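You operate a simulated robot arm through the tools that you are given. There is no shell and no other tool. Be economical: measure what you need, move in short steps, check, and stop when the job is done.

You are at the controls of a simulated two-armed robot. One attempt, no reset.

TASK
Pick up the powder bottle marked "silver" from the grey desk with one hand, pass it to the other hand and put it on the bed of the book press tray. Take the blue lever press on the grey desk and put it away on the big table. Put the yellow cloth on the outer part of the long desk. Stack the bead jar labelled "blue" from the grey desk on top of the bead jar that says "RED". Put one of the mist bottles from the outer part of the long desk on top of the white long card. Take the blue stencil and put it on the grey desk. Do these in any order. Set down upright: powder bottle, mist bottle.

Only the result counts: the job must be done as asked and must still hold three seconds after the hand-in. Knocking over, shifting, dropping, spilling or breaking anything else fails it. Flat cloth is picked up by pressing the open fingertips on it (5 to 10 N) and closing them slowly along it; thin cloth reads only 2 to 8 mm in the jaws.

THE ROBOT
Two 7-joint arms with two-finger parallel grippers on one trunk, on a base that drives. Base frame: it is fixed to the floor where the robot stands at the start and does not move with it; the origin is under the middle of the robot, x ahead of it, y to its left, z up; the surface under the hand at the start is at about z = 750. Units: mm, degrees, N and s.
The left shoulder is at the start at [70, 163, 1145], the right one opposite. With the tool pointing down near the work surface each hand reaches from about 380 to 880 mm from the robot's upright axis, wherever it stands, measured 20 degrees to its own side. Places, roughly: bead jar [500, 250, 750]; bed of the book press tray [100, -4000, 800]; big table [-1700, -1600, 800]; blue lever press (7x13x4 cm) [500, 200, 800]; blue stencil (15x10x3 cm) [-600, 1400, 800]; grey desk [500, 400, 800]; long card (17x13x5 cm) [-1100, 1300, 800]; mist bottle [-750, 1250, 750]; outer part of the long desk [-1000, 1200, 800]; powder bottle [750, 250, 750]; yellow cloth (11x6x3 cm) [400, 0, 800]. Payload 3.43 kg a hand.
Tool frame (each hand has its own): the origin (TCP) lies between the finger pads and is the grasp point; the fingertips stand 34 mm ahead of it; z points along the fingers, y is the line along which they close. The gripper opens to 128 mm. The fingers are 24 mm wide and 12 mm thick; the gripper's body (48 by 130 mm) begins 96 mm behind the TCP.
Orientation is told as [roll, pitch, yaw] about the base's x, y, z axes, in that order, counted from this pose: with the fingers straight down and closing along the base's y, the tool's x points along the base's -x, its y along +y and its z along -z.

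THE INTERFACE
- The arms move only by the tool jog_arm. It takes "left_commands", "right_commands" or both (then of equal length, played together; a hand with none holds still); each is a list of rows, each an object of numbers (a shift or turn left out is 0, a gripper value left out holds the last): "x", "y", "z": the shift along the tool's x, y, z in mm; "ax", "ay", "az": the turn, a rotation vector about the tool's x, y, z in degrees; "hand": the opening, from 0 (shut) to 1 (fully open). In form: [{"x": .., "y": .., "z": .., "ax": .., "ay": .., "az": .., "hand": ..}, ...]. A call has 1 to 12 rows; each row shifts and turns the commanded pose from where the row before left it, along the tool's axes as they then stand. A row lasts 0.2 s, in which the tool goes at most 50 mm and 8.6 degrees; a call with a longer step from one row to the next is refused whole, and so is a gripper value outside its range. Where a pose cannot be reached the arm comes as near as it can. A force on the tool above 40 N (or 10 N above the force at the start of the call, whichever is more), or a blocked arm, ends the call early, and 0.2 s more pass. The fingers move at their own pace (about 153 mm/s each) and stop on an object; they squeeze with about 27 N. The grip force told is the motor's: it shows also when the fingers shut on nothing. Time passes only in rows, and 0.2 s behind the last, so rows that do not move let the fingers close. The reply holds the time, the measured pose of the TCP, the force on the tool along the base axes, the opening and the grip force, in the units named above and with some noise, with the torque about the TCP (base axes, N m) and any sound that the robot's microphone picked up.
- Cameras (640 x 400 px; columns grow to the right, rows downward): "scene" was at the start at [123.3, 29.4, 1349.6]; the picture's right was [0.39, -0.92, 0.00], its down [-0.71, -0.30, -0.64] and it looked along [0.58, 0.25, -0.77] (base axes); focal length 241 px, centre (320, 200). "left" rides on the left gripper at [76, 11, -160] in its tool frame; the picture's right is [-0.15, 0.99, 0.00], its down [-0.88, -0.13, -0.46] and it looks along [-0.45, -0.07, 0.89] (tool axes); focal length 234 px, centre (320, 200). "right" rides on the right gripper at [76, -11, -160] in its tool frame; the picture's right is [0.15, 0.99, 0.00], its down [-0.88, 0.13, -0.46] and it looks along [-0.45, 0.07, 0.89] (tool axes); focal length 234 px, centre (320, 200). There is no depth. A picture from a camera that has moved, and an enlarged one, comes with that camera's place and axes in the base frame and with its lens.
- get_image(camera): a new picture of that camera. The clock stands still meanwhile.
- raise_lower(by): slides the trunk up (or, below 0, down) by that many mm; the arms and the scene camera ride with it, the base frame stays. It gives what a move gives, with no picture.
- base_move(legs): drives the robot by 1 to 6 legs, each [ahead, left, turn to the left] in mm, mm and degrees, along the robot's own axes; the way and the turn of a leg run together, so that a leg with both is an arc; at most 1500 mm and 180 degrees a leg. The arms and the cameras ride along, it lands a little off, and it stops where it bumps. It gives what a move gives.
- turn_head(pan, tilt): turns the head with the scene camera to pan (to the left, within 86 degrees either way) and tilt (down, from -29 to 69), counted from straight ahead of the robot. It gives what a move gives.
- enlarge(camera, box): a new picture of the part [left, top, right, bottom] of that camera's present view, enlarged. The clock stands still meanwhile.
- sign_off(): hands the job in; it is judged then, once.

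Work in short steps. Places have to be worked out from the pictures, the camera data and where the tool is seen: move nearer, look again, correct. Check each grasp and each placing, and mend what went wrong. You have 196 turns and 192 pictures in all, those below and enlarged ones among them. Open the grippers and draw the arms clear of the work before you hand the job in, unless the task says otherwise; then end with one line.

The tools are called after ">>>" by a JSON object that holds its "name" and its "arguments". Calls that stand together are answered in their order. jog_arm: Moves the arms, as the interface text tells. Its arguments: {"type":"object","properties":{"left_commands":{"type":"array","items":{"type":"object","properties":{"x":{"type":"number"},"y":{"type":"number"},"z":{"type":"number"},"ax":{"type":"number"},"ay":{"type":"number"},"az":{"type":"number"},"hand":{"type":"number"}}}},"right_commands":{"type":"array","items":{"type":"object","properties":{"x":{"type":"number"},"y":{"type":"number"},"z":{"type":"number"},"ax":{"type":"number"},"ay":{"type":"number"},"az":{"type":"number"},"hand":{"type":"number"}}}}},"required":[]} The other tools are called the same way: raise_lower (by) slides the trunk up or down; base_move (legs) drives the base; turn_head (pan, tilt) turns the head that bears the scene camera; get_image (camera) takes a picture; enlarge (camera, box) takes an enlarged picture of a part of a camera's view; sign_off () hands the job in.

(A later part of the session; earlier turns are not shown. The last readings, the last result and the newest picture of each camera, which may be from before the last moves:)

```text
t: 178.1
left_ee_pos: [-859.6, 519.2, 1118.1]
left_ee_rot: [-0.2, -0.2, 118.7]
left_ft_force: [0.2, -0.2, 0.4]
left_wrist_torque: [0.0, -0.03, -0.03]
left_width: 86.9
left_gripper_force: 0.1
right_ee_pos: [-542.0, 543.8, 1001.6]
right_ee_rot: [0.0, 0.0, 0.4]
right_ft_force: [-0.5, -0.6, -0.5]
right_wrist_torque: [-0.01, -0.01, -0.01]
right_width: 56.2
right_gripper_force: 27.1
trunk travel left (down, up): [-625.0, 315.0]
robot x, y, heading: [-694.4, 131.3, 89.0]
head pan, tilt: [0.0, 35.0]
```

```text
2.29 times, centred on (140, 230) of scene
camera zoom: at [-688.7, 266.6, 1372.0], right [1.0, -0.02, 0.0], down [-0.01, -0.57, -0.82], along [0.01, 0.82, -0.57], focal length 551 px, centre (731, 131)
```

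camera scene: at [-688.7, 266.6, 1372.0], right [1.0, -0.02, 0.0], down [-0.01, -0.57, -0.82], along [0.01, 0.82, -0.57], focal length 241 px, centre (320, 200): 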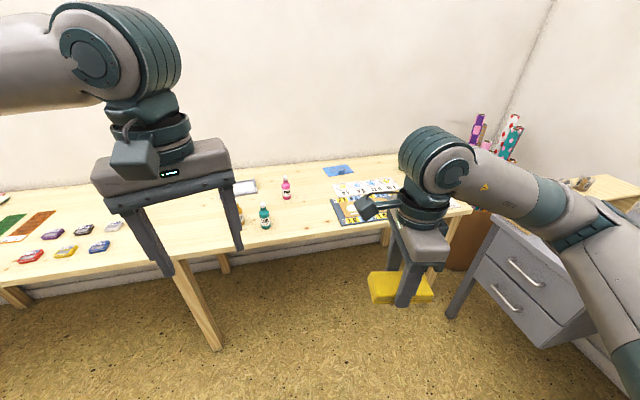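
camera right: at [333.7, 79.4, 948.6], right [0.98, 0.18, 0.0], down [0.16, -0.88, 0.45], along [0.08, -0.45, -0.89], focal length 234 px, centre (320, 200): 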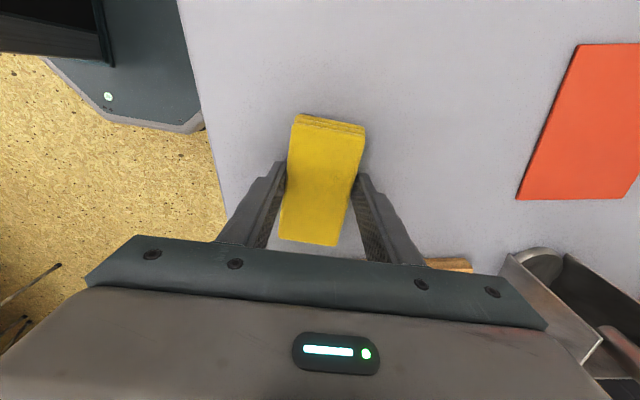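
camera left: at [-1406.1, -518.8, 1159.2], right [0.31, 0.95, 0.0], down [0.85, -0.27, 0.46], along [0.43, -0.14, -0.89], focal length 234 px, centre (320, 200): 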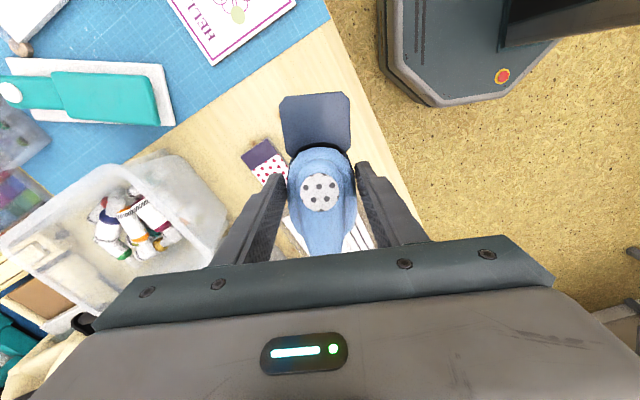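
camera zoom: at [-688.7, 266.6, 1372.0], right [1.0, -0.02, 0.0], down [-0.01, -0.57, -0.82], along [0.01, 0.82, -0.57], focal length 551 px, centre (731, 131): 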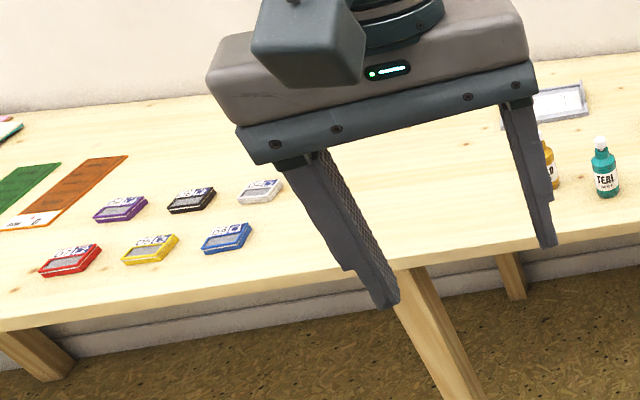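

Teal bottle ≈ (-892,974), pink ≈ (-831,1175), stencil ≈ (-575,1446), tray/card ≈ (-1040,1260); the desk edge is turned ~13°. I turn to be square and approach.

>>> {"name": "base_move", "arguments": {"legs": [[0, 0, 14], [360, -40, 0]]}}

>>> {"name": "turn_head", "arguments": {"pan": 0, "tilt": 42}}

>>> {"name": "get_image", "arguments": {"camera": "scene"}}

>>> {"name": "get_image", "arguments": {"camera": "left"}}

```text
t: 181.3
left_ee_pos: [-987.7, 831.1, 1119.4]
left_ee_rot: [-0.2, -0.2, 132.5]
left_ft_force: [0.6, 0.2, 0.1]
left_wrist_torque: [0.0, -0.01, 0.01]
left_width: 87.0
left_gripper_force: 0.0
right_ee_pos: [-686.3, 930.5, 1003.3]
right_ee_rot: [0.1, 0.1, 14.4]
right_ft_force: [0.9, 1.2, -0.8]
right_wrist_torque: [-0.01, 0.0, -0.02]
right_width: 56.1
right_gripper_force: 27.2
trunk travel left (down, up): [-625.0, 315.0]
robot x, y, heading: [-736.5, 491.4, 102.9]
head pan, tilt: [0.0, 35.0]
```

```text
t: 181.9
left_ee_pos: [-988.7, 830.6, 1118.4]
left_ee_rot: [-0.1, -0.3, 132.6]
left_ft_force: [-0.1, 0.0, 0.6]
left_wrist_torque: [0.05, 0.01, 0.02]
left_width: 87.3
left_gripper_force: 0.0
right_ee_pos: [-685.9, 930.1, 1002.0]
right_ee_rot: [0.1, 0.1, 14.2]
right_ft_force: [0.3, -0.1, 0.1]
right_wrist_torque: [-0.02, 0.01, -0.01]
right_width: 55.9
right_gripper_force: 26.5
trunk travel left (down, up): [-625.0, 315.0]
robot x, y, heading: [-731.5, 492.6, 103.0]
head pan, tilt: [0.0, 42.0]
```

```text
93 pictures are left
camera scene: at [-761.4, 621.0, 1361.6], right [0.98, 0.22, 0.0], down [0.15, -0.65, -0.74], along [-0.16, 0.72, -0.67], focal length 241 px, centre (320, 200)
```

scene: 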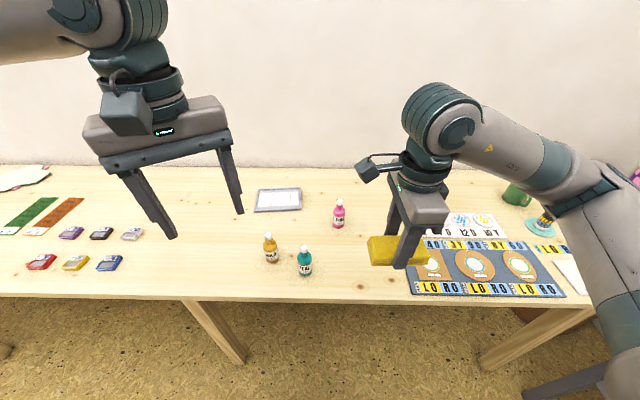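

```text
92 pictures are left
camera left: at [-945.4, 765.9, 1278.0], right [-0.83, -0.56, 0.0], down [-0.5, 0.74, 0.46], along [-0.26, 0.38, -0.89], focal length 234 px, centre (320, 200)
```

left: 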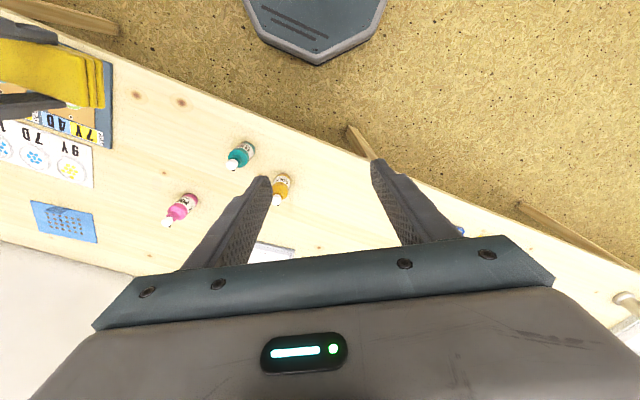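

Enlarge the white card and surroundings.

>>> {"name": "enlarge", "arguments": {"camera": "scene", "box": [230, 170, 370, 290]}}

>>> {"name": "enlarge", "arguments": {"camera": "scene", "box": [340, 170, 600, 320]}}

```text
3.33 times, centred on (300, 230) of scene
camera zoom: at [-761.4, 621.0, 1361.6], right [0.98, 0.22, 0.0], down [0.15, -0.65, -0.74], along [-0.16, 0.72, -0.67], focal length 804 px, centre (387, 100)
```

zoom: 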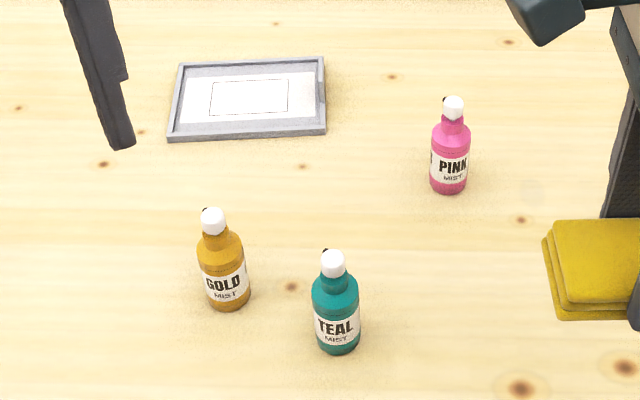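

```text
2.46 times, centred on (470, 245) of scene
camera zoom: at [-761.4, 621.0, 1361.6], right [0.98, 0.22, 0.0], down [0.15, -0.65, -0.74], along [-0.16, 0.72, -0.67], focal length 594 px, centre (-49, 89)
```

zoom: 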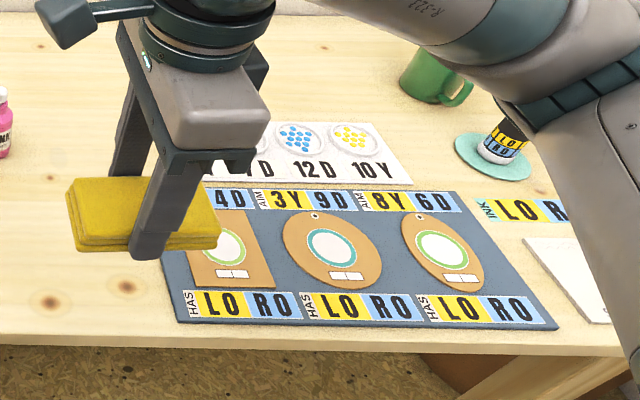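

Place the cloth on free wood at about (-735,1060). Move above it and lower.

>>> {"name": "jog_arm", "arguments": {"right_commands": [{"x": 5, "y": 46}, {"x": 5, "y": 46}, {"x": 5, "y": 46}, {"z": 40}, {"z": 45}, {"z": 45}, {"z": 45}, {"z": 20}, {}]}}

>>> {"name": "get_image", "arguments": {"camera": "scene"}}

```text
t: 183.9
left_ee_pos: [-988.3, 831.2, 1118.8]
left_ee_rot: [-0.2, -0.1, 132.5]
left_ft_force: [-0.5, -0.1, 0.9]
left_wrist_torque: [0.01, -0.02, -0.01]
left_width: 86.9
left_gripper_force: 0.0
right_ee_pos: [-733.5, 1059.4, 809.6]
right_ee_rot: [0.1, 0.2, 14.3]
right_ft_force: [-0.5, -0.2, -0.3]
right_wrist_torque: [0.02, 0.0, 0.0]
right_width: 55.8
right_gripper_force: 27.2
trunk travel left (down, up): [-625.0, 315.0]
robot x, y, heading: [-734.1, 492.2, 102.8]
head pan, tilt: [0.0, 42.0]
```

```text
89 pictures are left
camera scene: at [-761.4, 620.6, 1361.6], right [0.98, 0.22, 0.0], down [0.15, -0.65, -0.74], along [-0.16, 0.72, -0.67], focal length 241 px, centre (320, 200)
```

scene: 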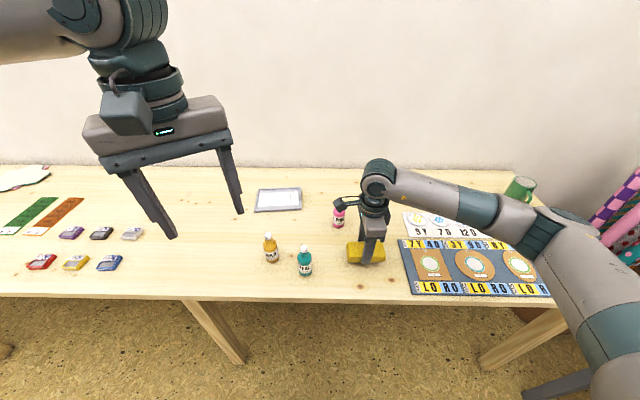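

Clear of neighbours. Lower to contact.

>>> {"name": "jog_arm", "arguments": {"right_commands": [{"z": 8}, {"z": 6}, {"z": 4}, {}]}}

```text
t: 184.9
left_ee_pos: [-988.2, 830.9, 1119.2]
left_ee_rot: [-0.1, -0.2, 132.4]
left_ft_force: [0.7, -0.8, 0.0]
left_wrist_torque: [-0.02, 0.02, -0.02]
left_width: 87.0
left_gripper_force: 0.1
right_ee_pos: [-731.7, 1060.5, 790.8]
right_ee_rot: [0.1, 0.1, 14.3]
right_ft_force: [0.0, -0.6, -0.3]
right_wrist_torque: [0.01, 0.0, -0.02]
right_width: 55.9
right_gripper_force: 27.4
trunk travel left (down, up): [-625.0, 315.0]
robot x, y, heading: [-729.8, 489.0, 102.9]
head pan, tilt: [0.0, 42.0]
```

Within a couple of millimetres of the surface, no resistance yet. Lower 2 mm, open, and rise.

>>> {"name": "jog_arm", "arguments": {"right_commands": [{"z": 2}, {}, {"hand": 0.5}, {"hand": 0.62}, {}, {"z": -20}, {"z": -40}, {"z": -45}, {"z": -45}, {"z": -45}]}}

>>> {"name": "enlarge", "arguments": {"camera": "scene", "box": [230, 160, 430, 290]}}

```text
t: 187.2
left_ee_pos: [-989.4, 829.1, 1120.8]
left_ee_rot: [-0.2, -0.2, 132.4]
left_ft_force: [0.5, -0.2, 0.2]
left_wrist_torque: [-0.02, 0.02, -0.01]
left_width: 87.2
left_gripper_force: 0.1
right_ee_pos: [-736.3, 1057.6, 982.0]
right_ee_rot: [0.1, 0.0, 14.2]
right_ft_force: [-0.9, 0.7, -0.5]
right_wrist_torque: [0.04, 0.0, 0.0]
right_width: 79.6
right_gripper_force: 0.2
trunk travel left (down, up): [-625.0, 315.0]
robot x, y, heading: [-733.8, 489.8, 102.8]
head pan, tilt: [0.0, 42.0]
```

```text
3.08 times, centred on (330, 225) of scene
camera zoom: at [-761.7, 620.0, 1361.6], right [0.98, 0.22, 0.0], down [0.15, -0.65, -0.74], along [-0.16, 0.72, -0.67], focal length 742 px, centre (289, 123)
```

zoom: 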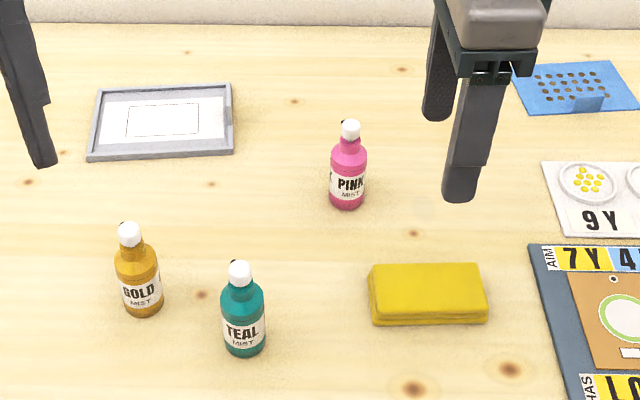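

Cloth is down on the long desk. I retract the right hand, step 60 mm closer, and align the left hand for the gold mist bottle.

>>> {"name": "jog_arm", "arguments": {"right_commands": [{"y": -45, "z": -15}, {"y": -45, "z": -15}, {"y": -45, "z": -15}, {}], "left_commands": [{"az": 8}, {"az": 8}, {"az": 8}, {"az": 5.5}]}}

>>> {"name": "base_move", "arguments": {"legs": [[60, 50, 0]]}}

>>> {"name": "turn_head", "arguments": {"pan": 15, "tilt": 45}}

>>> {"name": "get_image", "arguments": {"camera": "left"}}

>>> {"name": "get_image", "arguments": {"camera": "scene"}}

```text
t: 188.2
left_ee_pos: [-988.5, 832.2, 1118.4]
left_ee_rot: [0.0, -0.3, 102.8]
left_ft_force: [-0.4, 0.4, 0.6]
left_wrist_torque: [0.01, 0.02, 0.02]
left_width: 87.2
left_gripper_force: 0.1
right_ee_pos: [-700.7, 928.4, 1026.0]
right_ee_rot: [0.1, 0.1, 14.2]
right_ft_force: [-0.2, 0.1, -0.5]
right_wrist_torque: [-0.01, 0.0, 0.0]
right_width: 79.1
right_gripper_force: 0.0
trunk travel left (down, up): [-625.0, 315.0]
robot x, y, heading: [-736.4, 490.2, 102.8]
head pan, tilt: [0.0, 42.0]
```

```text
t: 189.2
left_ee_pos: [-1048.0, 879.5, 1118.9]
left_ee_rot: [0.0, -0.3, 102.8]
left_ft_force: [0.5, 0.3, 0.0]
left_wrist_torque: [-0.02, -0.03, -0.02]
left_width: 87.1
left_gripper_force: 0.1
right_ee_pos: [-760.5, 975.2, 1026.3]
right_ee_rot: [-0.1, 0.0, 14.1]
right_ft_force: [-1.4, 0.9, -0.6]
right_wrist_torque: [0.01, -0.05, 0.0]
right_width: 79.5
right_gripper_force: 0.0
trunk travel left (down, up): [-625.0, 315.0]
robot x, y, heading: [-794.7, 538.5, 102.5]
head pan, tilt: [0.0, 42.0]
```

```text
t: 190.0
left_ee_pos: [-1048.7, 879.6, 1118.5]
left_ee_rot: [0.0, -0.4, 102.8]
left_ft_force: [0.4, -0.2, 0.3]
left_wrist_torque: [0.03, -0.01, 0.01]
left_width: 86.9
left_gripper_force: 0.1
right_ee_pos: [-760.9, 975.3, 1025.8]
right_ee_rot: [0.2, 0.0, 14.1]
right_ft_force: [0.8, -0.1, 0.2]
right_wrist_torque: [-0.02, 0.0, 0.05]
right_width: 79.3
right_gripper_force: 0.1
trunk travel left (down, up): [-625.0, 315.0]
robot x, y, heading: [-794.1, 535.8, 103.0]
head pan, tilt: [15.0, 45.0]
```

```text
87 pictures are left
camera left: at [-1042.1, 799.8, 1278.6], right [-1.0, -0.08, 0.0], down [-0.07, 0.89, 0.46], along [-0.04, 0.46, -0.89], focal length 234 px, centre (320, 200)
```

left: 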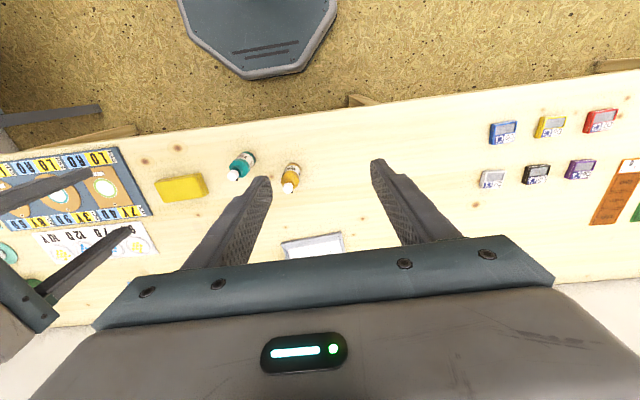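

```text
86 pictures are left
camera scene: at [-840.8, 657.2, 1357.3], right [0.89, 0.46, 0.0], down [0.33, -0.63, -0.71], along [-0.33, 0.63, -0.71], focal length 241 px, centre (320, 200)
```

scene: 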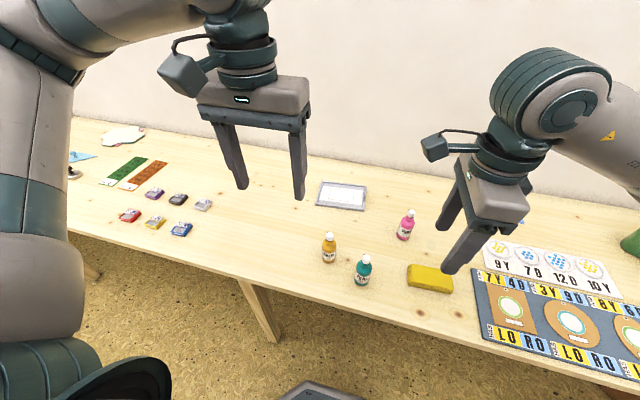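

Gold bottle ≈ (-990,995). Move above it and down to just over its cap.

>>> {"name": "jog_arm", "arguments": {"left_commands": [{"x": -33, "y": -27.3, "hand": 0.7}, {"x": -33, "y": -27.3}, {"x": -33, "y": -27.3}, {"z": 40}, {"z": 40}, {"z": 40}, {"z": 40}, {"z": 25}, {}]}}

>>> {"name": "get_image", "arguments": {"camera": "left"}}

>>> {"name": "enlarge", "arguments": {"camera": "scene", "box": [260, 170, 420, 300]}}

```text
t: 192.0
left_ee_pos: [-989.9, 992.3, 934.2]
left_ee_rot: [0.1, -0.3, 102.8]
left_ft_force: [-0.3, -0.2, 0.3]
left_wrist_torque: [0.0, -0.01, -0.03]
left_width: 89.4
left_gripper_force: 0.1
right_ee_pos: [-761.7, 975.6, 1026.6]
right_ee_rot: [0.1, 0.1, 14.1]
right_ft_force: [0.3, 0.6, -0.2]
right_wrist_torque: [0.0, -0.02, -0.01]
right_width: 79.6
right_gripper_force: 0.0
trunk travel left (down, up): [-625.0, 315.0]
robot x, y, heading: [-794.6, 535.1, 102.7]
head pan, tilt: [15.0, 45.0]
```

```text
85 pictures are left
camera left: at [-984.6, 914.2, 1094.2], right [-1.0, -0.08, 0.0], down [-0.07, 0.89, 0.46], along [-0.04, 0.46, -0.89], focal length 234 px, centre (320, 200)
```

left: 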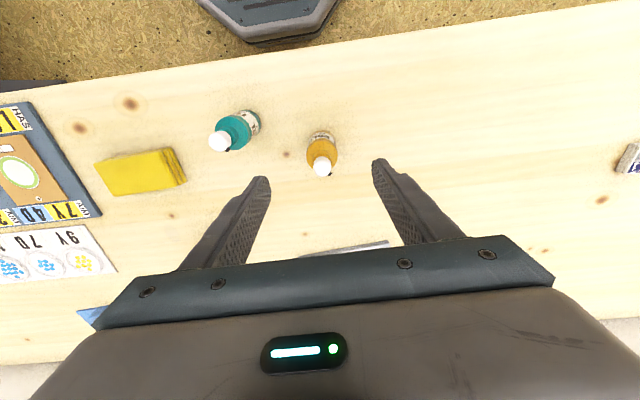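

```text
3.08 times, centred on (340, 235) of scene
camera zoom: at [-840.8, 657.2, 1357.3], right [0.89, 0.46, 0.0], down [0.33, -0.63, -0.71], along [-0.33, 0.63, -0.71], focal length 742 px, centre (258, 92)
```

zoom: 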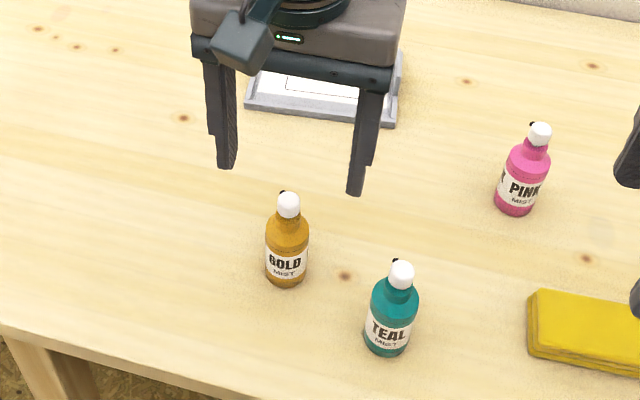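

Well aligned. Descend to z≈824 and close on the body.

>>> {"name": "jog_arm", "arguments": {"left_commands": [{"x": 3, "z": 36}, {"z": 37}, {"z": 36}, {}, {"hand": 0.5}, {"hand": 0.4}, {"hand": 0.3}, {"hand": 0.0}, {}, {}]}}

>>> {"name": "get_image", "arguments": {"camera": "left"}}

```text
t: 194.2
left_ee_pos: [-993.7, 991.5, 825.7]
left_ee_rot: [0.0, -0.3, 102.8]
left_ft_force: [0.5, 0.6, -0.1]
left_wrist_torque: [0.03, -0.04, 0.04]
left_width: 36.7
left_gripper_force: 27.0
right_ee_pos: [-760.8, 974.8, 1026.2]
right_ee_rot: [0.1, 0.2, 14.1]
right_ft_force: [0.0, 0.6, 0.1]
right_wrist_torque: [0.01, 0.0, 0.02]
right_width: 79.4
right_gripper_force: 0.1
trunk travel left (down, up): [-625.0, 315.0]
robot x, y, heading: [-796.5, 534.4, 102.9]
head pan, tilt: [15.0, 45.0]
```

```text
83 pictures are left
camera left: at [-988.2, 912.8, 986.4], right [-1.0, -0.08, 0.0], down [-0.07, 0.89, 0.46], along [-0.04, 0.46, -0.89], focal length 234 px, centre (320, 200)
```

left: 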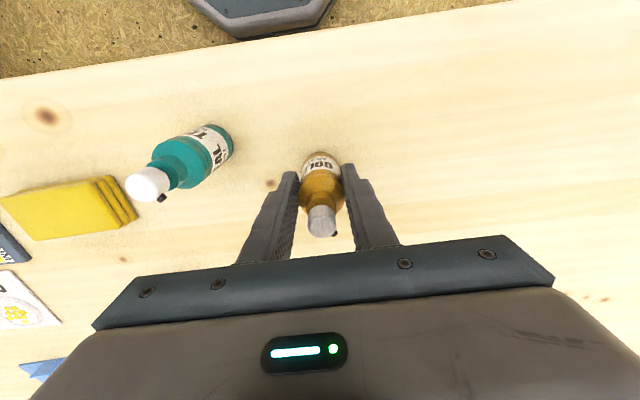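

Gripped (36.7 mm). Lift 120 mm gently and look at the card.

>>> {"name": "jog_arm", "arguments": {"left_commands": [{"z": -8}, {"z": -15}, {"z": -25}, {"z": -25}, {"z": -25}, {"z": -22}, {}]}}

>>> {"name": "enlarge", "arguments": {"camera": "scene", "box": [260, 140, 420, 270]}}

```text
t: 195.8
left_ee_pos: [-991.1, 990.6, 946.5]
left_ee_rot: [0.1, -0.2, 102.8]
left_ft_force: [0.6, -0.3, -2.0]
left_wrist_torque: [0.0, -0.01, -0.03]
left_width: 36.4
left_gripper_force: 27.8
right_ee_pos: [-760.4, 974.9, 1026.0]
right_ee_rot: [0.1, 0.1, 14.2]
right_ft_force: [0.3, 0.9, -0.1]
right_wrist_torque: [0.01, 0.01, -0.01]
right_width: 79.3
right_gripper_force: 0.1
trunk travel left (down, up): [-625.0, 315.0]
robot x, y, heading: [-793.8, 537.4, 102.5]
head pan, tilt: [15.0, 45.0]
```

```text
3.08 times, centred on (340, 205) of scene
camera zoom: at [-841.0, 657.6, 1357.2], right [0.89, 0.46, 0.0], down [0.33, -0.63, -0.71], along [-0.33, 0.63, -0.71], focal length 742 px, centre (258, 185)
```

zoom: 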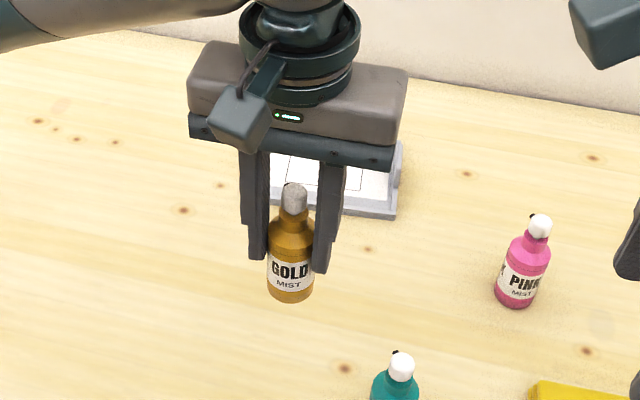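

Card centre ≈ (-1058,1240). Carry the bottle over it.

>>> {"name": "jog_arm", "arguments": {"left_commands": [{"x": -15, "y": 1}, {"x": -30, "y": 1}, {"x": -38, "y": 2}, {"x": -38, "y": 2}, {"x": -38, "y": 2}, {"x": -38, "y": 2}, {"x": -38}, {"x": -22}, {}]}}

>>> {"name": "get_image", "arguments": {"camera": "left"}}

>>> {"name": "enlarge", "arguments": {"camera": "scene", "box": [260, 130, 420, 250]}}

```text
t: 197.8
left_ee_pos: [-1056.1, 1240.4, 947.8]
left_ee_rot: [0.0, -0.4, 102.9]
left_ft_force: [0.3, 0.3, -1.6]
left_wrist_torque: [0.0, -0.02, 0.01]
left_width: 36.6
left_gripper_force: 27.3
right_ee_pos: [-760.8, 975.3, 1025.5]
right_ee_rot: [0.1, 0.2, 14.1]
right_ft_force: [-0.1, -0.1, 0.1]
right_wrist_torque: [0.02, 0.06, 0.02]
right_width: 79.4
right_gripper_force: 0.0
trunk travel left (down, up): [-625.0, 315.0]
robot x, y, heading: [-795.8, 533.6, 102.5]
head pan, tilt: [15.0, 45.0]
```

```text
81 pictures are left
camera left: at [-1051.1, 1163.1, 1106.4], right [-1.0, -0.08, 0.0], down [-0.07, 0.89, 0.46], along [-0.04, 0.46, -0.89], focal length 234 px, centre (320, 200)
```

left: 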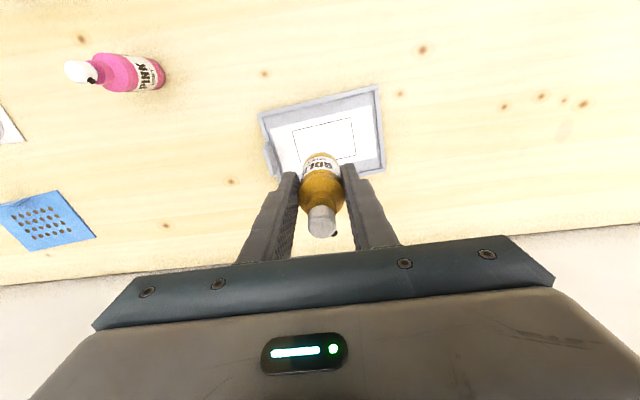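

```text
3.33 times, centred on (340, 190) of scene
camera zoom: at [-841.2, 657.3, 1357.3], right [0.89, 0.46, 0.0], down [0.33, -0.63, -0.71], along [-0.33, 0.63, -0.71], focal length 804 px, centre (253, 233)
```

zoom: 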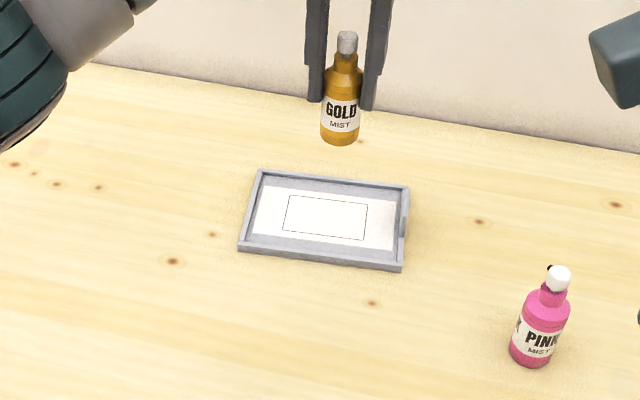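

Correct by (−6,+6) and descend toward the card.

>>> {"name": "jog_arm", "arguments": {"left_commands": [{"x": -7.2, "y": 4.5}, {"z": 25}, {"z": 30}, {"z": 30}, {"z": 15}, {}]}}

>>> {"name": "enlarge", "arguments": {"camera": "scene", "box": [290, 150, 390, 230]}}

```text
t: 199.2
left_ee_pos: [-1063.7, 1246.0, 849.2]
left_ee_rot: [0.1, -0.4, 102.8]
left_ft_force: [-0.6, 0.9, -0.6]
left_wrist_torque: [0.01, 0.0, -0.01]
left_width: 36.9
left_gripper_force: 27.1
right_ee_pos: [-761.4, 974.5, 1025.5]
right_ee_rot: [0.1, 0.2, 14.1]
right_ft_force: [-0.2, 0.0, -0.1]
right_wrist_torque: [0.01, 0.01, 0.0]
right_width: 79.5
right_gripper_force: 0.1
trunk travel left (down, up): [-625.0, 315.0]
robot x, y, heading: [-793.2, 535.6, 102.7]
head pan, tilt: [15.0, 45.0]
```

```text
5.00 times, centred on (340, 190) of scene
camera zoom: at [-840.9, 657.4, 1357.3], right [0.89, 0.46, 0.0], down [0.33, -0.63, -0.71], along [-0.33, 0.63, -0.71], focal length 1206 px, centre (220, 250)
```

zoom: 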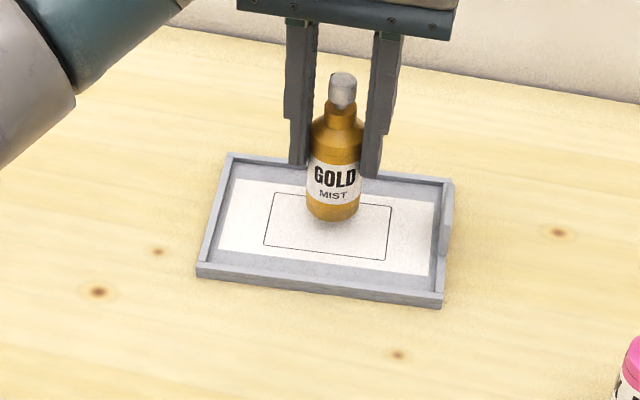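

Over the card centre. Lower to contact.

>>> {"name": "jog_arm", "arguments": {"left_commands": [{"z": 6}, {"z": 4}, {"z": 3}, {"z": 2}, {}]}}

```text
t: 200.4
left_ee_pos: [-1062.6, 1245.3, 833.1]
left_ee_rot: [-0.1, -0.3, 102.8]
left_ft_force: [-0.4, 0.2, 1.9]
left_wrist_torque: [0.05, 0.01, 0.0]
left_width: 36.8
left_gripper_force: 27.3
right_ee_pos: [-761.3, 975.5, 1026.4]
right_ee_rot: [0.1, 0.1, 14.0]
right_ft_force: [-0.6, -0.3, 0.1]
right_wrist_torque: [0.0, -0.02, 0.02]
right_width: 79.4
right_gripper_force: 0.1
trunk travel left (down, up): [-625.0, 315.0]
robot x, y, heading: [-795.7, 535.7, 102.7]
head pan, tilt: [15.0, 45.0]
```

Just touching (+1.9 N from −1.5). One millimetre more, then release and rise.

>>> {"name": "jog_arm", "arguments": {"left_commands": [{"z": 1}, {}, {"hand": 0.36}, {"hand": 0.45}, {"hand": 0.55}, {}, {"z": -20}, {"z": -35}, {"z": -45}, {"z": -45}, {"z": -45}]}}

>>> {"name": "enlarge", "arguments": {"camera": "scene", "box": [290, 140, 410, 230]}}

```text
t: 202.8
left_ee_pos: [-1063.5, 1244.4, 1022.0]
left_ee_rot: [-0.1, -0.3, 102.8]
left_ft_force: [0.3, -0.4, -0.3]
left_wrist_torque: [0.0, 0.05, 0.03]
left_width: 70.6
left_gripper_force: 0.0
right_ee_pos: [-761.1, 975.5, 1026.6]
right_ee_rot: [0.2, 0.1, 14.1]
right_ft_force: [-0.2, 0.8, -0.1]
right_wrist_torque: [0.04, 0.01, -0.03]
right_width: 79.5
right_gripper_force: 0.1
trunk travel left (down, up): [-625.0, 315.0]
robot x, y, heading: [-791.5, 534.0, 102.6]
head pan, tilt: [15.0, 45.0]
```

```text
4.44 times, centred on (350, 185) of scene
camera zoom: at [-840.2, 656.3, 1357.3], right [0.89, 0.46, 0.0], down [0.33, -0.63, -0.71], along [-0.33, 0.63, -0.71], focal length 1072 px, centre (187, 267)
```

zoom: 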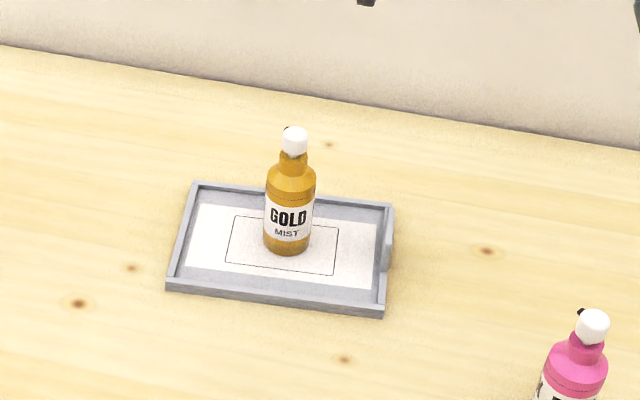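

Gold bottle stands on the white card. I retract the left hand and shift right toward the blue stencil.

>>> {"name": "jog_arm", "arguments": {"left_commands": [{"x": 45, "z": -10}, {"x": 45, "z": -10}, {"x": 45, "z": -10}, {"x": 45}, {"x": 45}]}}

>>> {"name": "base_move", "arguments": {"legs": [[0, -255, 0]]}}

>>> {"name": "turn_head", "arguments": {"pan": -15, "tilt": 35}}

>>> {"name": "get_image", "arguments": {"camera": "scene"}}

>>> {"name": "get_image", "arguments": {"camera": "right"}}

```text
t: 204.0
left_ee_pos: [-1010.9, 1022.7, 1050.0]
left_ee_rot: [0.0, -0.4, 102.8]
left_ft_force: [0.6, 0.1, -0.8]
left_wrist_torque: [0.0, 0.02, -0.01]
left_width: 70.6
left_gripper_force: 0.0
right_ee_pos: [-760.3, 974.7, 1025.1]
right_ee_rot: [0.1, 0.2, 14.1]
right_ft_force: [0.3, -0.6, 0.1]
right_wrist_torque: [0.03, 0.04, -0.03]
right_width: 79.5
right_gripper_force: 0.0
trunk travel left (down, up): [-625.0, 315.0]
robot x, y, heading: [-794.7, 536.8, 102.6]
head pan, tilt: [15.0, 45.0]
```

```text
t: 205.8
left_ee_pos: [-770.6, 1079.0, 1049.3]
left_ee_rot: [0.0, -0.2, 103.1]
left_ft_force: [0.4, -0.5, -0.5]
left_wrist_torque: [-0.03, 0.0, 0.0]
left_width: 70.4
left_gripper_force: 0.0
right_ee_pos: [-520.1, 1029.5, 1026.0]
right_ee_rot: [0.1, 0.1, 14.5]
right_ft_force: [-0.3, -0.6, -0.3]
right_wrist_torque: [0.0, -0.03, 0.0]
right_width: 79.6
right_gripper_force: 0.0
trunk travel left (down, up): [-625.0, 315.0]
robot x, y, heading: [-551.3, 593.3, 103.1]
head pan, tilt: [15.0, 45.0]
```

```text
t: 206.7
left_ee_pos: [-772.6, 1079.0, 1048.3]
left_ee_rot: [0.0, -0.4, 103.0]
left_ft_force: [-0.2, -0.3, -0.3]
left_wrist_torque: [-0.02, 0.06, 0.03]
left_width: 70.5
left_gripper_force: 0.1
right_ee_pos: [-520.1, 1030.5, 1024.4]
right_ee_rot: [0.1, 0.0, 14.5]
right_ft_force: [-0.1, -0.6, -0.7]
right_wrist_torque: [-0.02, -0.01, -0.04]
right_width: 79.4
right_gripper_force: 0.1
trunk travel left (down, up): [-625.0, 315.0]
robot x, y, heading: [-556.2, 593.4, 103.1]
head pan, tilt: [-15.0, 35.0]
```

```text
77 pictures are left
camera scene: at [-557.7, 728.4, 1372.1], right [1.0, -0.03, 0.0], down [-0.02, -0.57, -0.82], along [0.03, 0.82, -0.57], focal length 241 px, centre (320, 200)
```

scene: 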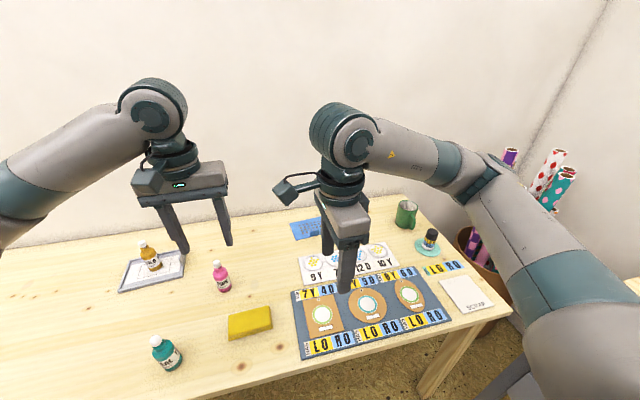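

```text
76 pictures are left
camera right: at [-591.9, 1000.7, 1184.6], right [-0.39, 0.92, 0.0], down [0.82, 0.35, 0.46], along [0.42, 0.18, -0.89], focal length 234 px, centre (320, 200)
```

right: 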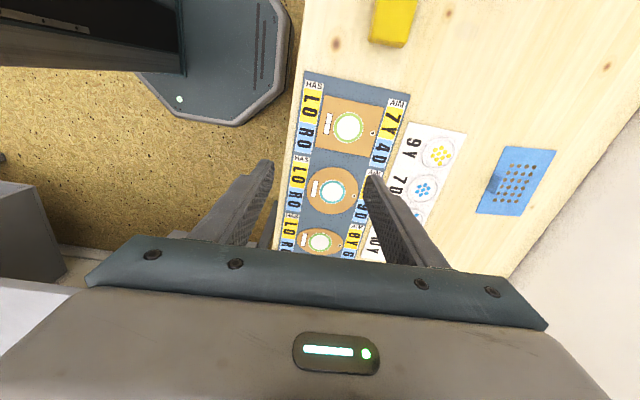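

Zoom on the stencil and also the white card at the right end (to rule out confusion).

>>> {"name": "enlarge", "arguments": {"camera": "right", "box": [400, 100, 600, 250]}}

>>> {"name": "enlarge", "arguments": {"camera": "scene", "box": [420, 230, 510, 320]}}

>>> {"name": "enlarge", "arguments": {"camera": "scene", "box": [110, 230, 200, 300]}}

```text
2.67 times, centred on (500, 175) of right
camera zoom: at [-591.9, 1000.7, 1184.6], right [-0.39, 0.92, 0.0], down [0.82, 0.35, 0.46], along [0.42, 0.18, -0.89], focal length 624 px, centre (-160, 267)
```

zoom: 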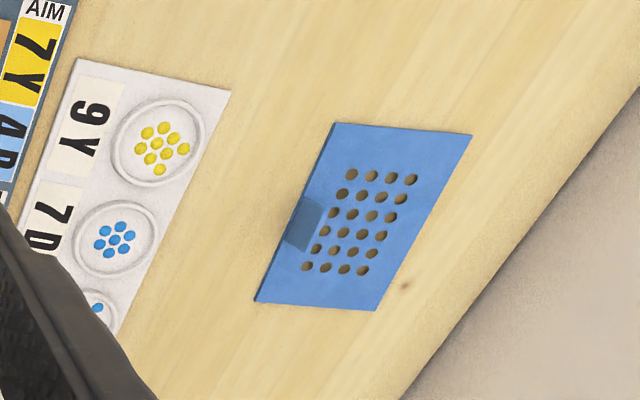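

```text
4.44 times, centred on (465, 275) of scene
camera zoom: at [-557.7, 728.4, 1372.1], right [1.0, -0.03, 0.0], down [-0.02, -0.57, -0.82], along [0.03, 0.82, -0.57], focal length 1072 px, centre (-324, -133)
```

zoom: 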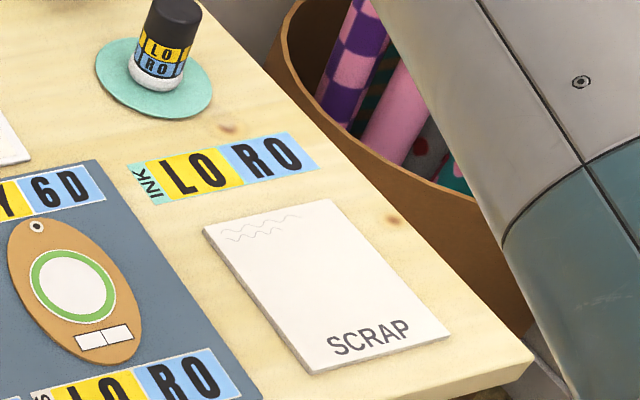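

```text
5.71 times, centred on (155, 265) of scene
camera zoom: at [-557.7, 728.4, 1372.1], right [1.0, -0.03, 0.0], down [-0.02, -0.57, -0.82], along [0.03, 0.82, -0.57], focal length 1379 px, centre (1263, -171)
```

zoom: 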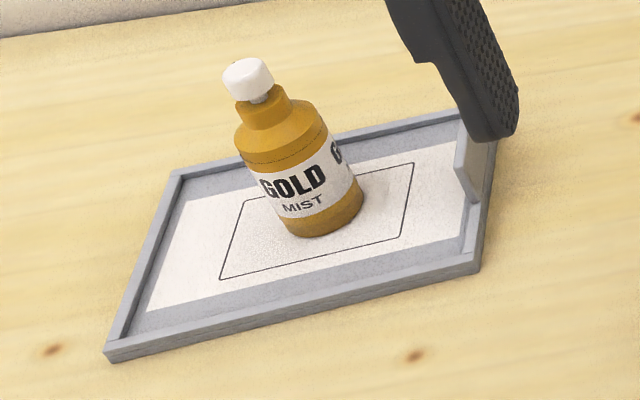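

The stencil lies at centre ≈ (-573,1430) with an upright tab on its near edge around (-555,1385). The right hand's closing direction already nearly suits; I move it over the tab.

>>> {"name": "jog_arm", "arguments": {"right_commands": [{"x": -6.9, "y": 44, "az": -4, "hand": 0.5}, {"x": -4, "y": 44}, {"x": -4, "y": 44}, {"x": -4, "y": 44}, {"x": -4, "y": 44}, {"x": -4, "y": 44}, {"x": -4, "y": 44}, {"x": -4, "y": 36}, {"z": 45}, {"z": 45}]}}

>>> {"name": "get_image", "arguments": {"camera": "right"}}

>>> {"name": "enlarge", "arguments": {"camera": "scene", "box": [270, 170, 390, 270]}}

```text
t: 208.9
left_ee_pos: [-772.1, 1078.1, 1048.9]
left_ee_rot: [0.1, -0.3, 103.1]
left_ft_force: [-0.1, 0.5, 0.6]
left_wrist_torque: [0.02, -0.05, -0.05]
left_width: 70.3
left_gripper_force: 0.1
right_ee_pos: [-593.5, 1370.1, 937.1]
right_ee_rot: [0.1, 0.0, 18.5]
right_ft_force: [0.0, 0.7, 0.5]
right_wrist_torque: [-0.01, -0.01, 0.01]
right_width: 64.1
right_gripper_force: 0.0
trunk travel left (down, up): [-625.0, 315.0]
robot x, y, heading: [-554.2, 595.8, 103.0]
head pan, tilt: [-15.0, 35.0]
```

```text
72 pictures are left
camera right: at [-661.3, 1336.0, 1094.9], right [-0.45, 0.89, 0.0], down [0.79, 0.4, 0.45], along [0.4, 0.21, -0.89], focal length 234 px, centre (320, 200)
```

right: 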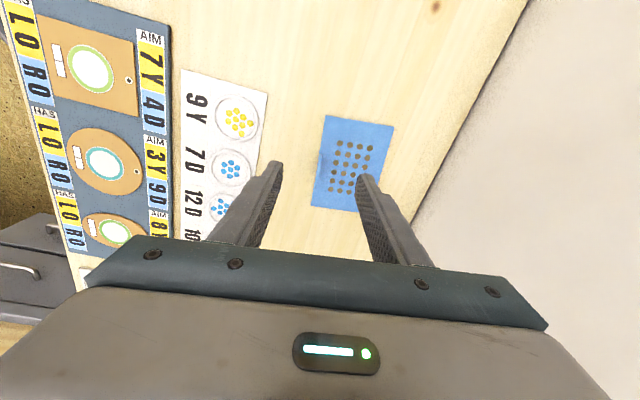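

```text
4.00 times, centred on (330, 220) of scene
camera zoom: at [-557.6, 729.3, 1372.1], right [1.0, -0.04, 0.0], down [-0.02, -0.57, -0.82], along [0.03, 0.82, -0.57], focal length 965 px, centre (280, 120)
```

zoom: 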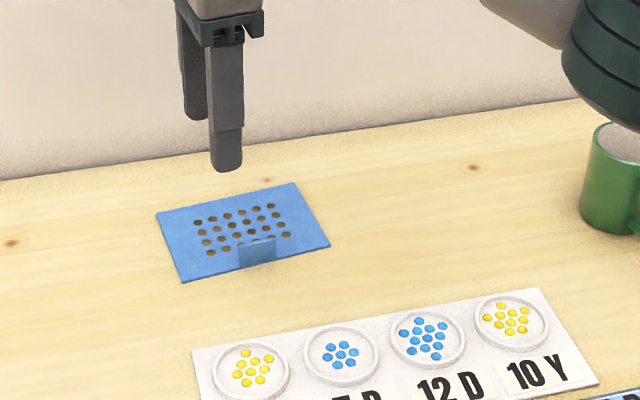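

Tab base ≈ (-556,1388), 28 mm tall. Move over and descend to z≈820.

>>> {"name": "jog_arm", "arguments": {"right_commands": [{"x": -40.3, "y": 5.5}, {"z": 40}, {"z": 40}, {"z": 37}, {}]}}

>>> {"name": "get_image", "arguments": {"camera": "right"}}

>>> {"name": "enlarge", "arguments": {"camera": "scene", "box": [270, 170, 390, 270]}}

```text
t: 210.1
left_ee_pos: [-770.8, 1078.2, 1048.7]
left_ee_rot: [0.1, -0.3, 103.1]
left_ft_force: [-0.4, -0.2, -0.6]
left_wrist_torque: [0.02, 0.02, -0.03]
left_width: 70.4
left_gripper_force: 0.0
right_ee_pos: [-555.4, 1385.2, 819.7]
right_ee_rot: [0.1, 0.1, 18.5]
right_ft_force: [-0.3, 0.9, 0.8]
right_wrist_torque: [0.03, 0.03, 0.0]
right_width: 63.9
right_gripper_force: 0.1
trunk travel left (down, up): [-625.0, 315.0]
robot x, y, heading: [-550.6, 592.5, 103.2]
head pan, tilt: [-15.0, 35.0]
```

```text
70 pictures are left
camera right: at [-623.2, 1349.9, 978.7], right [-0.45, 0.89, 0.0], down [0.79, 0.4, 0.46], along [0.41, 0.21, -0.89], focal length 234 px, centre (320, 200)
```

right: 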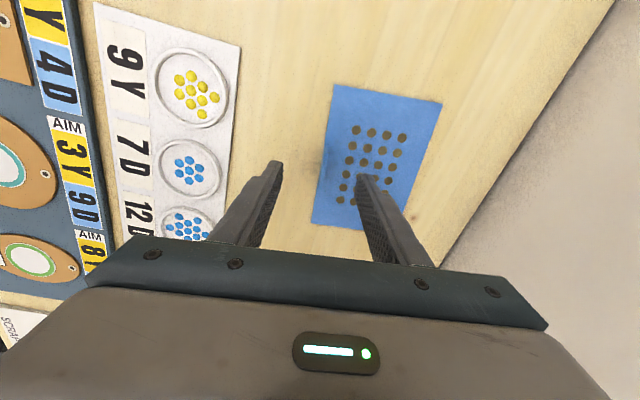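

```text
4.00 times, centred on (330, 220) of scene
camera zoom: at [-557.7, 727.9, 1372.2], right [1.0, -0.04, 0.0], down [-0.02, -0.57, -0.82], along [0.03, 0.82, -0.57], focal length 965 px, centre (280, 120)
```

zoom: 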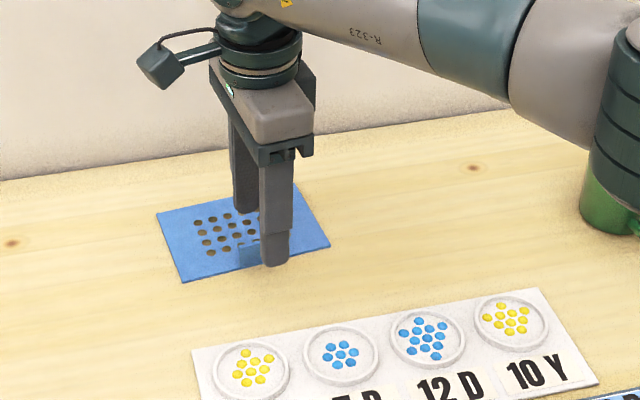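

The tab lies between the fingers. Descend to z≈794 and close.

>>> {"name": "jog_arm", "arguments": {"right_commands": [{"z": 14, "x": 3}, {"z": 12}, {}, {"hand": 0.35}, {"hand": 0.2}, {"hand": 0.1}, {"hand": 0.0}, {}, {}]}}

>>> {"name": "get_image", "arguments": {"camera": "right"}}

>>> {"name": "enlarge", "arguments": {"camera": "scene", "box": [270, 170, 390, 270]}}

```text
t: 212.1
left_ee_pos: [-770.6, 1079.3, 1048.4]
left_ee_rot: [0.0, -0.2, 103.1]
left_ft_force: [-0.7, -0.5, 0.7]
left_wrist_torque: [0.03, -0.01, -0.05]
left_width: 70.5
left_gripper_force: 0.0
right_ee_pos: [-558.7, 1384.8, 793.9]
right_ee_rot: [0.1, 0.0, 18.5]
right_ft_force: [-0.5, 0.5, 0.2]
right_wrist_torque: [-0.01, 0.0, 0.0]
right_width: 2.7
right_gripper_force: 26.6
trunk travel left (down, up): [-625.0, 315.0]
robot x, y, heading: [-554.0, 592.0, 102.8]
head pan, tilt: [-15.0, 35.0]
```

```text
68 pictures are left
camera right: at [-627.5, 1350.0, 952.3], right [-0.45, 0.89, 0.0], down [0.79, 0.4, 0.46], along [0.41, 0.21, -0.89], focal length 234 px, centre (320, 200)
```

right: 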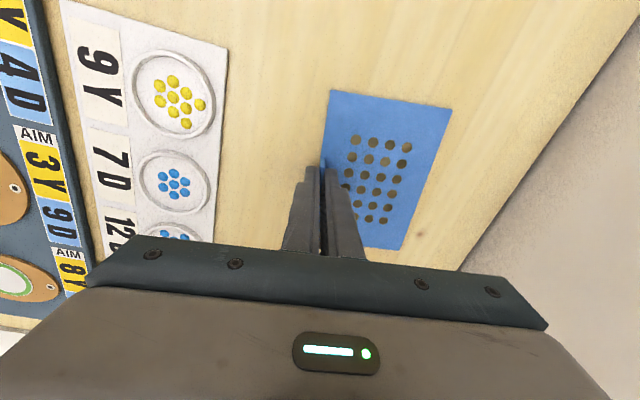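

```text
4.00 times, centred on (330, 220) of scene
camera zoom: at [-557.4, 728.5, 1372.1], right [1.0, -0.04, 0.0], down [-0.02, -0.57, -0.82], along [0.03, 0.82, -0.57], focal length 965 px, centre (280, 120)
```

zoom: 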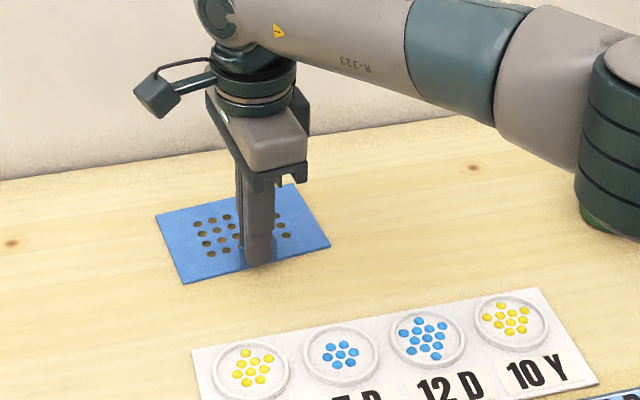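

Width 2.7 mm: the tab is in the jaws. Lift gently and check.

>>> {"name": "jog_arm", "arguments": {"right_commands": [{"z": -6}, {"z": -12}, {"z": -20}, {"z": -30}, {"z": -35}, {"z": -35}, {"z": -25}, {}]}}

>>> {"name": "get_image", "arguments": {"camera": "scene"}}

>>> {"name": "get_image", "arguments": {"camera": "right"}}

```text
t: 213.9
left_ee_pos: [-771.0, 1078.6, 1048.3]
left_ee_rot: [0.0, -0.4, 103.1]
left_ft_force: [-0.7, 1.0, -0.3]
left_wrist_torque: [0.01, 0.01, 0.02]
left_width: 70.3
left_gripper_force: 0.0
right_ee_pos: [-557.6, 1383.9, 956.4]
right_ee_rot: [0.0, 0.1, 18.5]
right_ft_force: [0.1, -0.1, -1.2]
right_wrist_torque: [0.01, 0.01, 0.02]
right_width: 2.4
right_gripper_force: 27.6
trunk travel left (down, up): [-625.0, 315.0]
robot x, y, heading: [-549.9, 593.0, 103.1]
head pan, tilt: [-15.0, 35.0]
```

```text
66 pictures are left
camera scene: at [-557.4, 728.8, 1372.0], right [1.0, -0.04, 0.0], down [-0.02, -0.57, -0.82], along [0.03, 0.82, -0.57], focal length 241 px, centre (320, 200)
```

scene: 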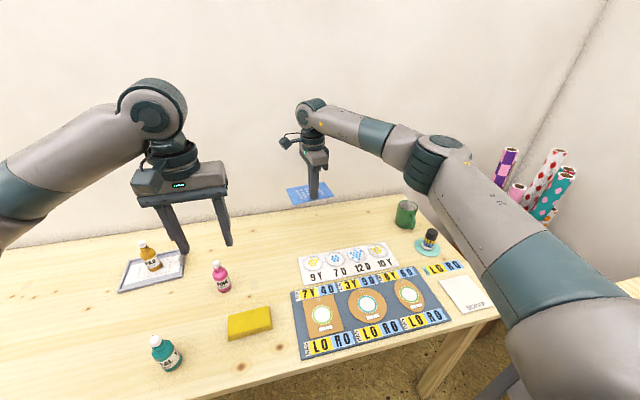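

```text
65 pictures are left
camera right: at [-626.4, 1349.4, 1114.8], right [-0.45, 0.89, 0.0], down [0.79, 0.4, 0.45], along [0.41, 0.21, -0.89], focal length 234 px, centre (320, 200)
```

right: 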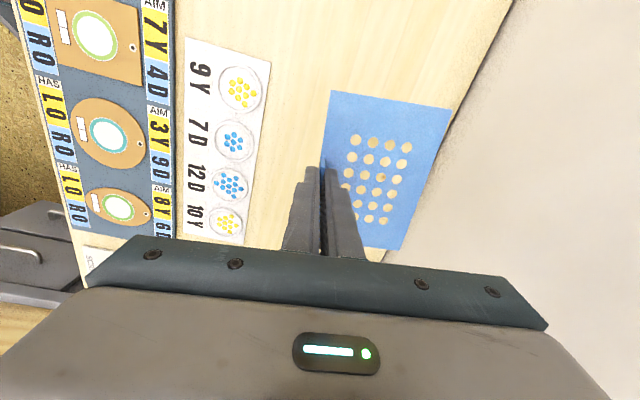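

Stencil held level. Retract the hand, back off, and turn to face the grey desk.

>>> {"name": "jog_arm", "arguments": {"right_commands": [{"x": 2, "y": -20}, {"x": 4, "y": -38}, {"x": 4, "y": -42}, {"x": 4, "y": -42}, {"x": 4, "y": -42}, {"x": 4, "y": -42}, {"x": 4, "y": -42}, {"x": 4, "y": -40}, {"y": -30}]}}

>>> {"name": "base_move", "arguments": {"legs": [[-400, 0, 0], [0, 0, -103]]}}

>>> {"name": "turn_head", "arguments": {"pan": 0, "tilt": 40}}

>>> {"name": "get_image", "arguments": {"camera": "scene"}}

```text
t: 215.9
left_ee_pos: [-771.5, 1077.1, 1050.0]
left_ee_rot: [0.0, -0.2, 103.2]
left_ft_force: [0.4, -0.5, 0.1]
left_wrist_torque: [-0.01, 0.02, -0.04]
left_width: 70.3
left_gripper_force: 0.1
right_ee_pos: [-479.5, 1054.3, 956.0]
right_ee_rot: [0.1, 0.1, 18.4]
right_ft_force: [-0.3, -0.4, 0.7]
right_wrist_torque: [-0.01, 0.04, 0.0]
right_width: 2.9
right_gripper_force: 27.6
trunk travel left (down, up): [-625.0, 315.0]
robot x, y, heading: [-548.1, 591.1, 102.9]
head pan, tilt: [-15.0, 35.0]
```

```text
t: 222.8
left_ee_pos: [59.9, 301.0, 1049.7]
left_ee_rot: [0.0, -0.3, 0.3]
left_ft_force: [1.2, -0.5, -0.6]
left_wrist_torque: [-0.03, 0.01, -0.01]
left_width: 70.4
left_gripper_force: 0.1
right_ee_pos: [-27.4, 23.5, 954.9]
right_ee_rot: [0.0, 0.0, -84.3]
right_ft_force: [0.0, -0.3, -0.1]
right_wrist_torque: [-0.03, 0.02, -0.02]
right_width: 2.7
right_gripper_force: 26.9
trunk travel left (down, up): [-625.0, 315.0]
robot x, y, heading: [-463.0, 195.6, 0.1]
head pan, tilt: [-15.0, 35.0]
```

```text
t: 223.5
left_ee_pos: [60.8, 301.1, 1049.7]
left_ee_rot: [-0.1, -0.4, 0.4]
left_ft_force: [0.7, -0.3, 0.4]
left_wrist_torque: [0.02, -0.01, -0.03]
left_width: 70.5
left_gripper_force: 0.0
right_ee_pos: [-25.6, 23.0, 955.9]
right_ee_rot: [0.0, 0.1, -84.3]
right_ft_force: [-0.1, -0.1, 0.1]
right_wrist_torque: [0.04, -0.01, 0.01]
right_width: 2.7
right_gripper_force: 26.6
trunk travel left (down, up): [-625.0, 315.0]
robot x, y, heading: [-463.1, 193.4, 0.0]
head pan, tilt: [0.0, 40.0]
```

```text
64 pictures are left
camera scene: at [-323.7, 194.5, 1364.5], right [0.0, -1.0, 0.0], down [-0.64, 0.0, -0.77], along [0.77, 0.0, -0.64], focal length 241 px, centre (320, 200)
```

scene: 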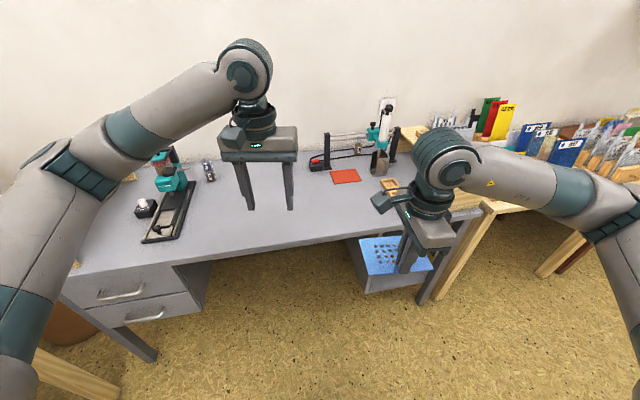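

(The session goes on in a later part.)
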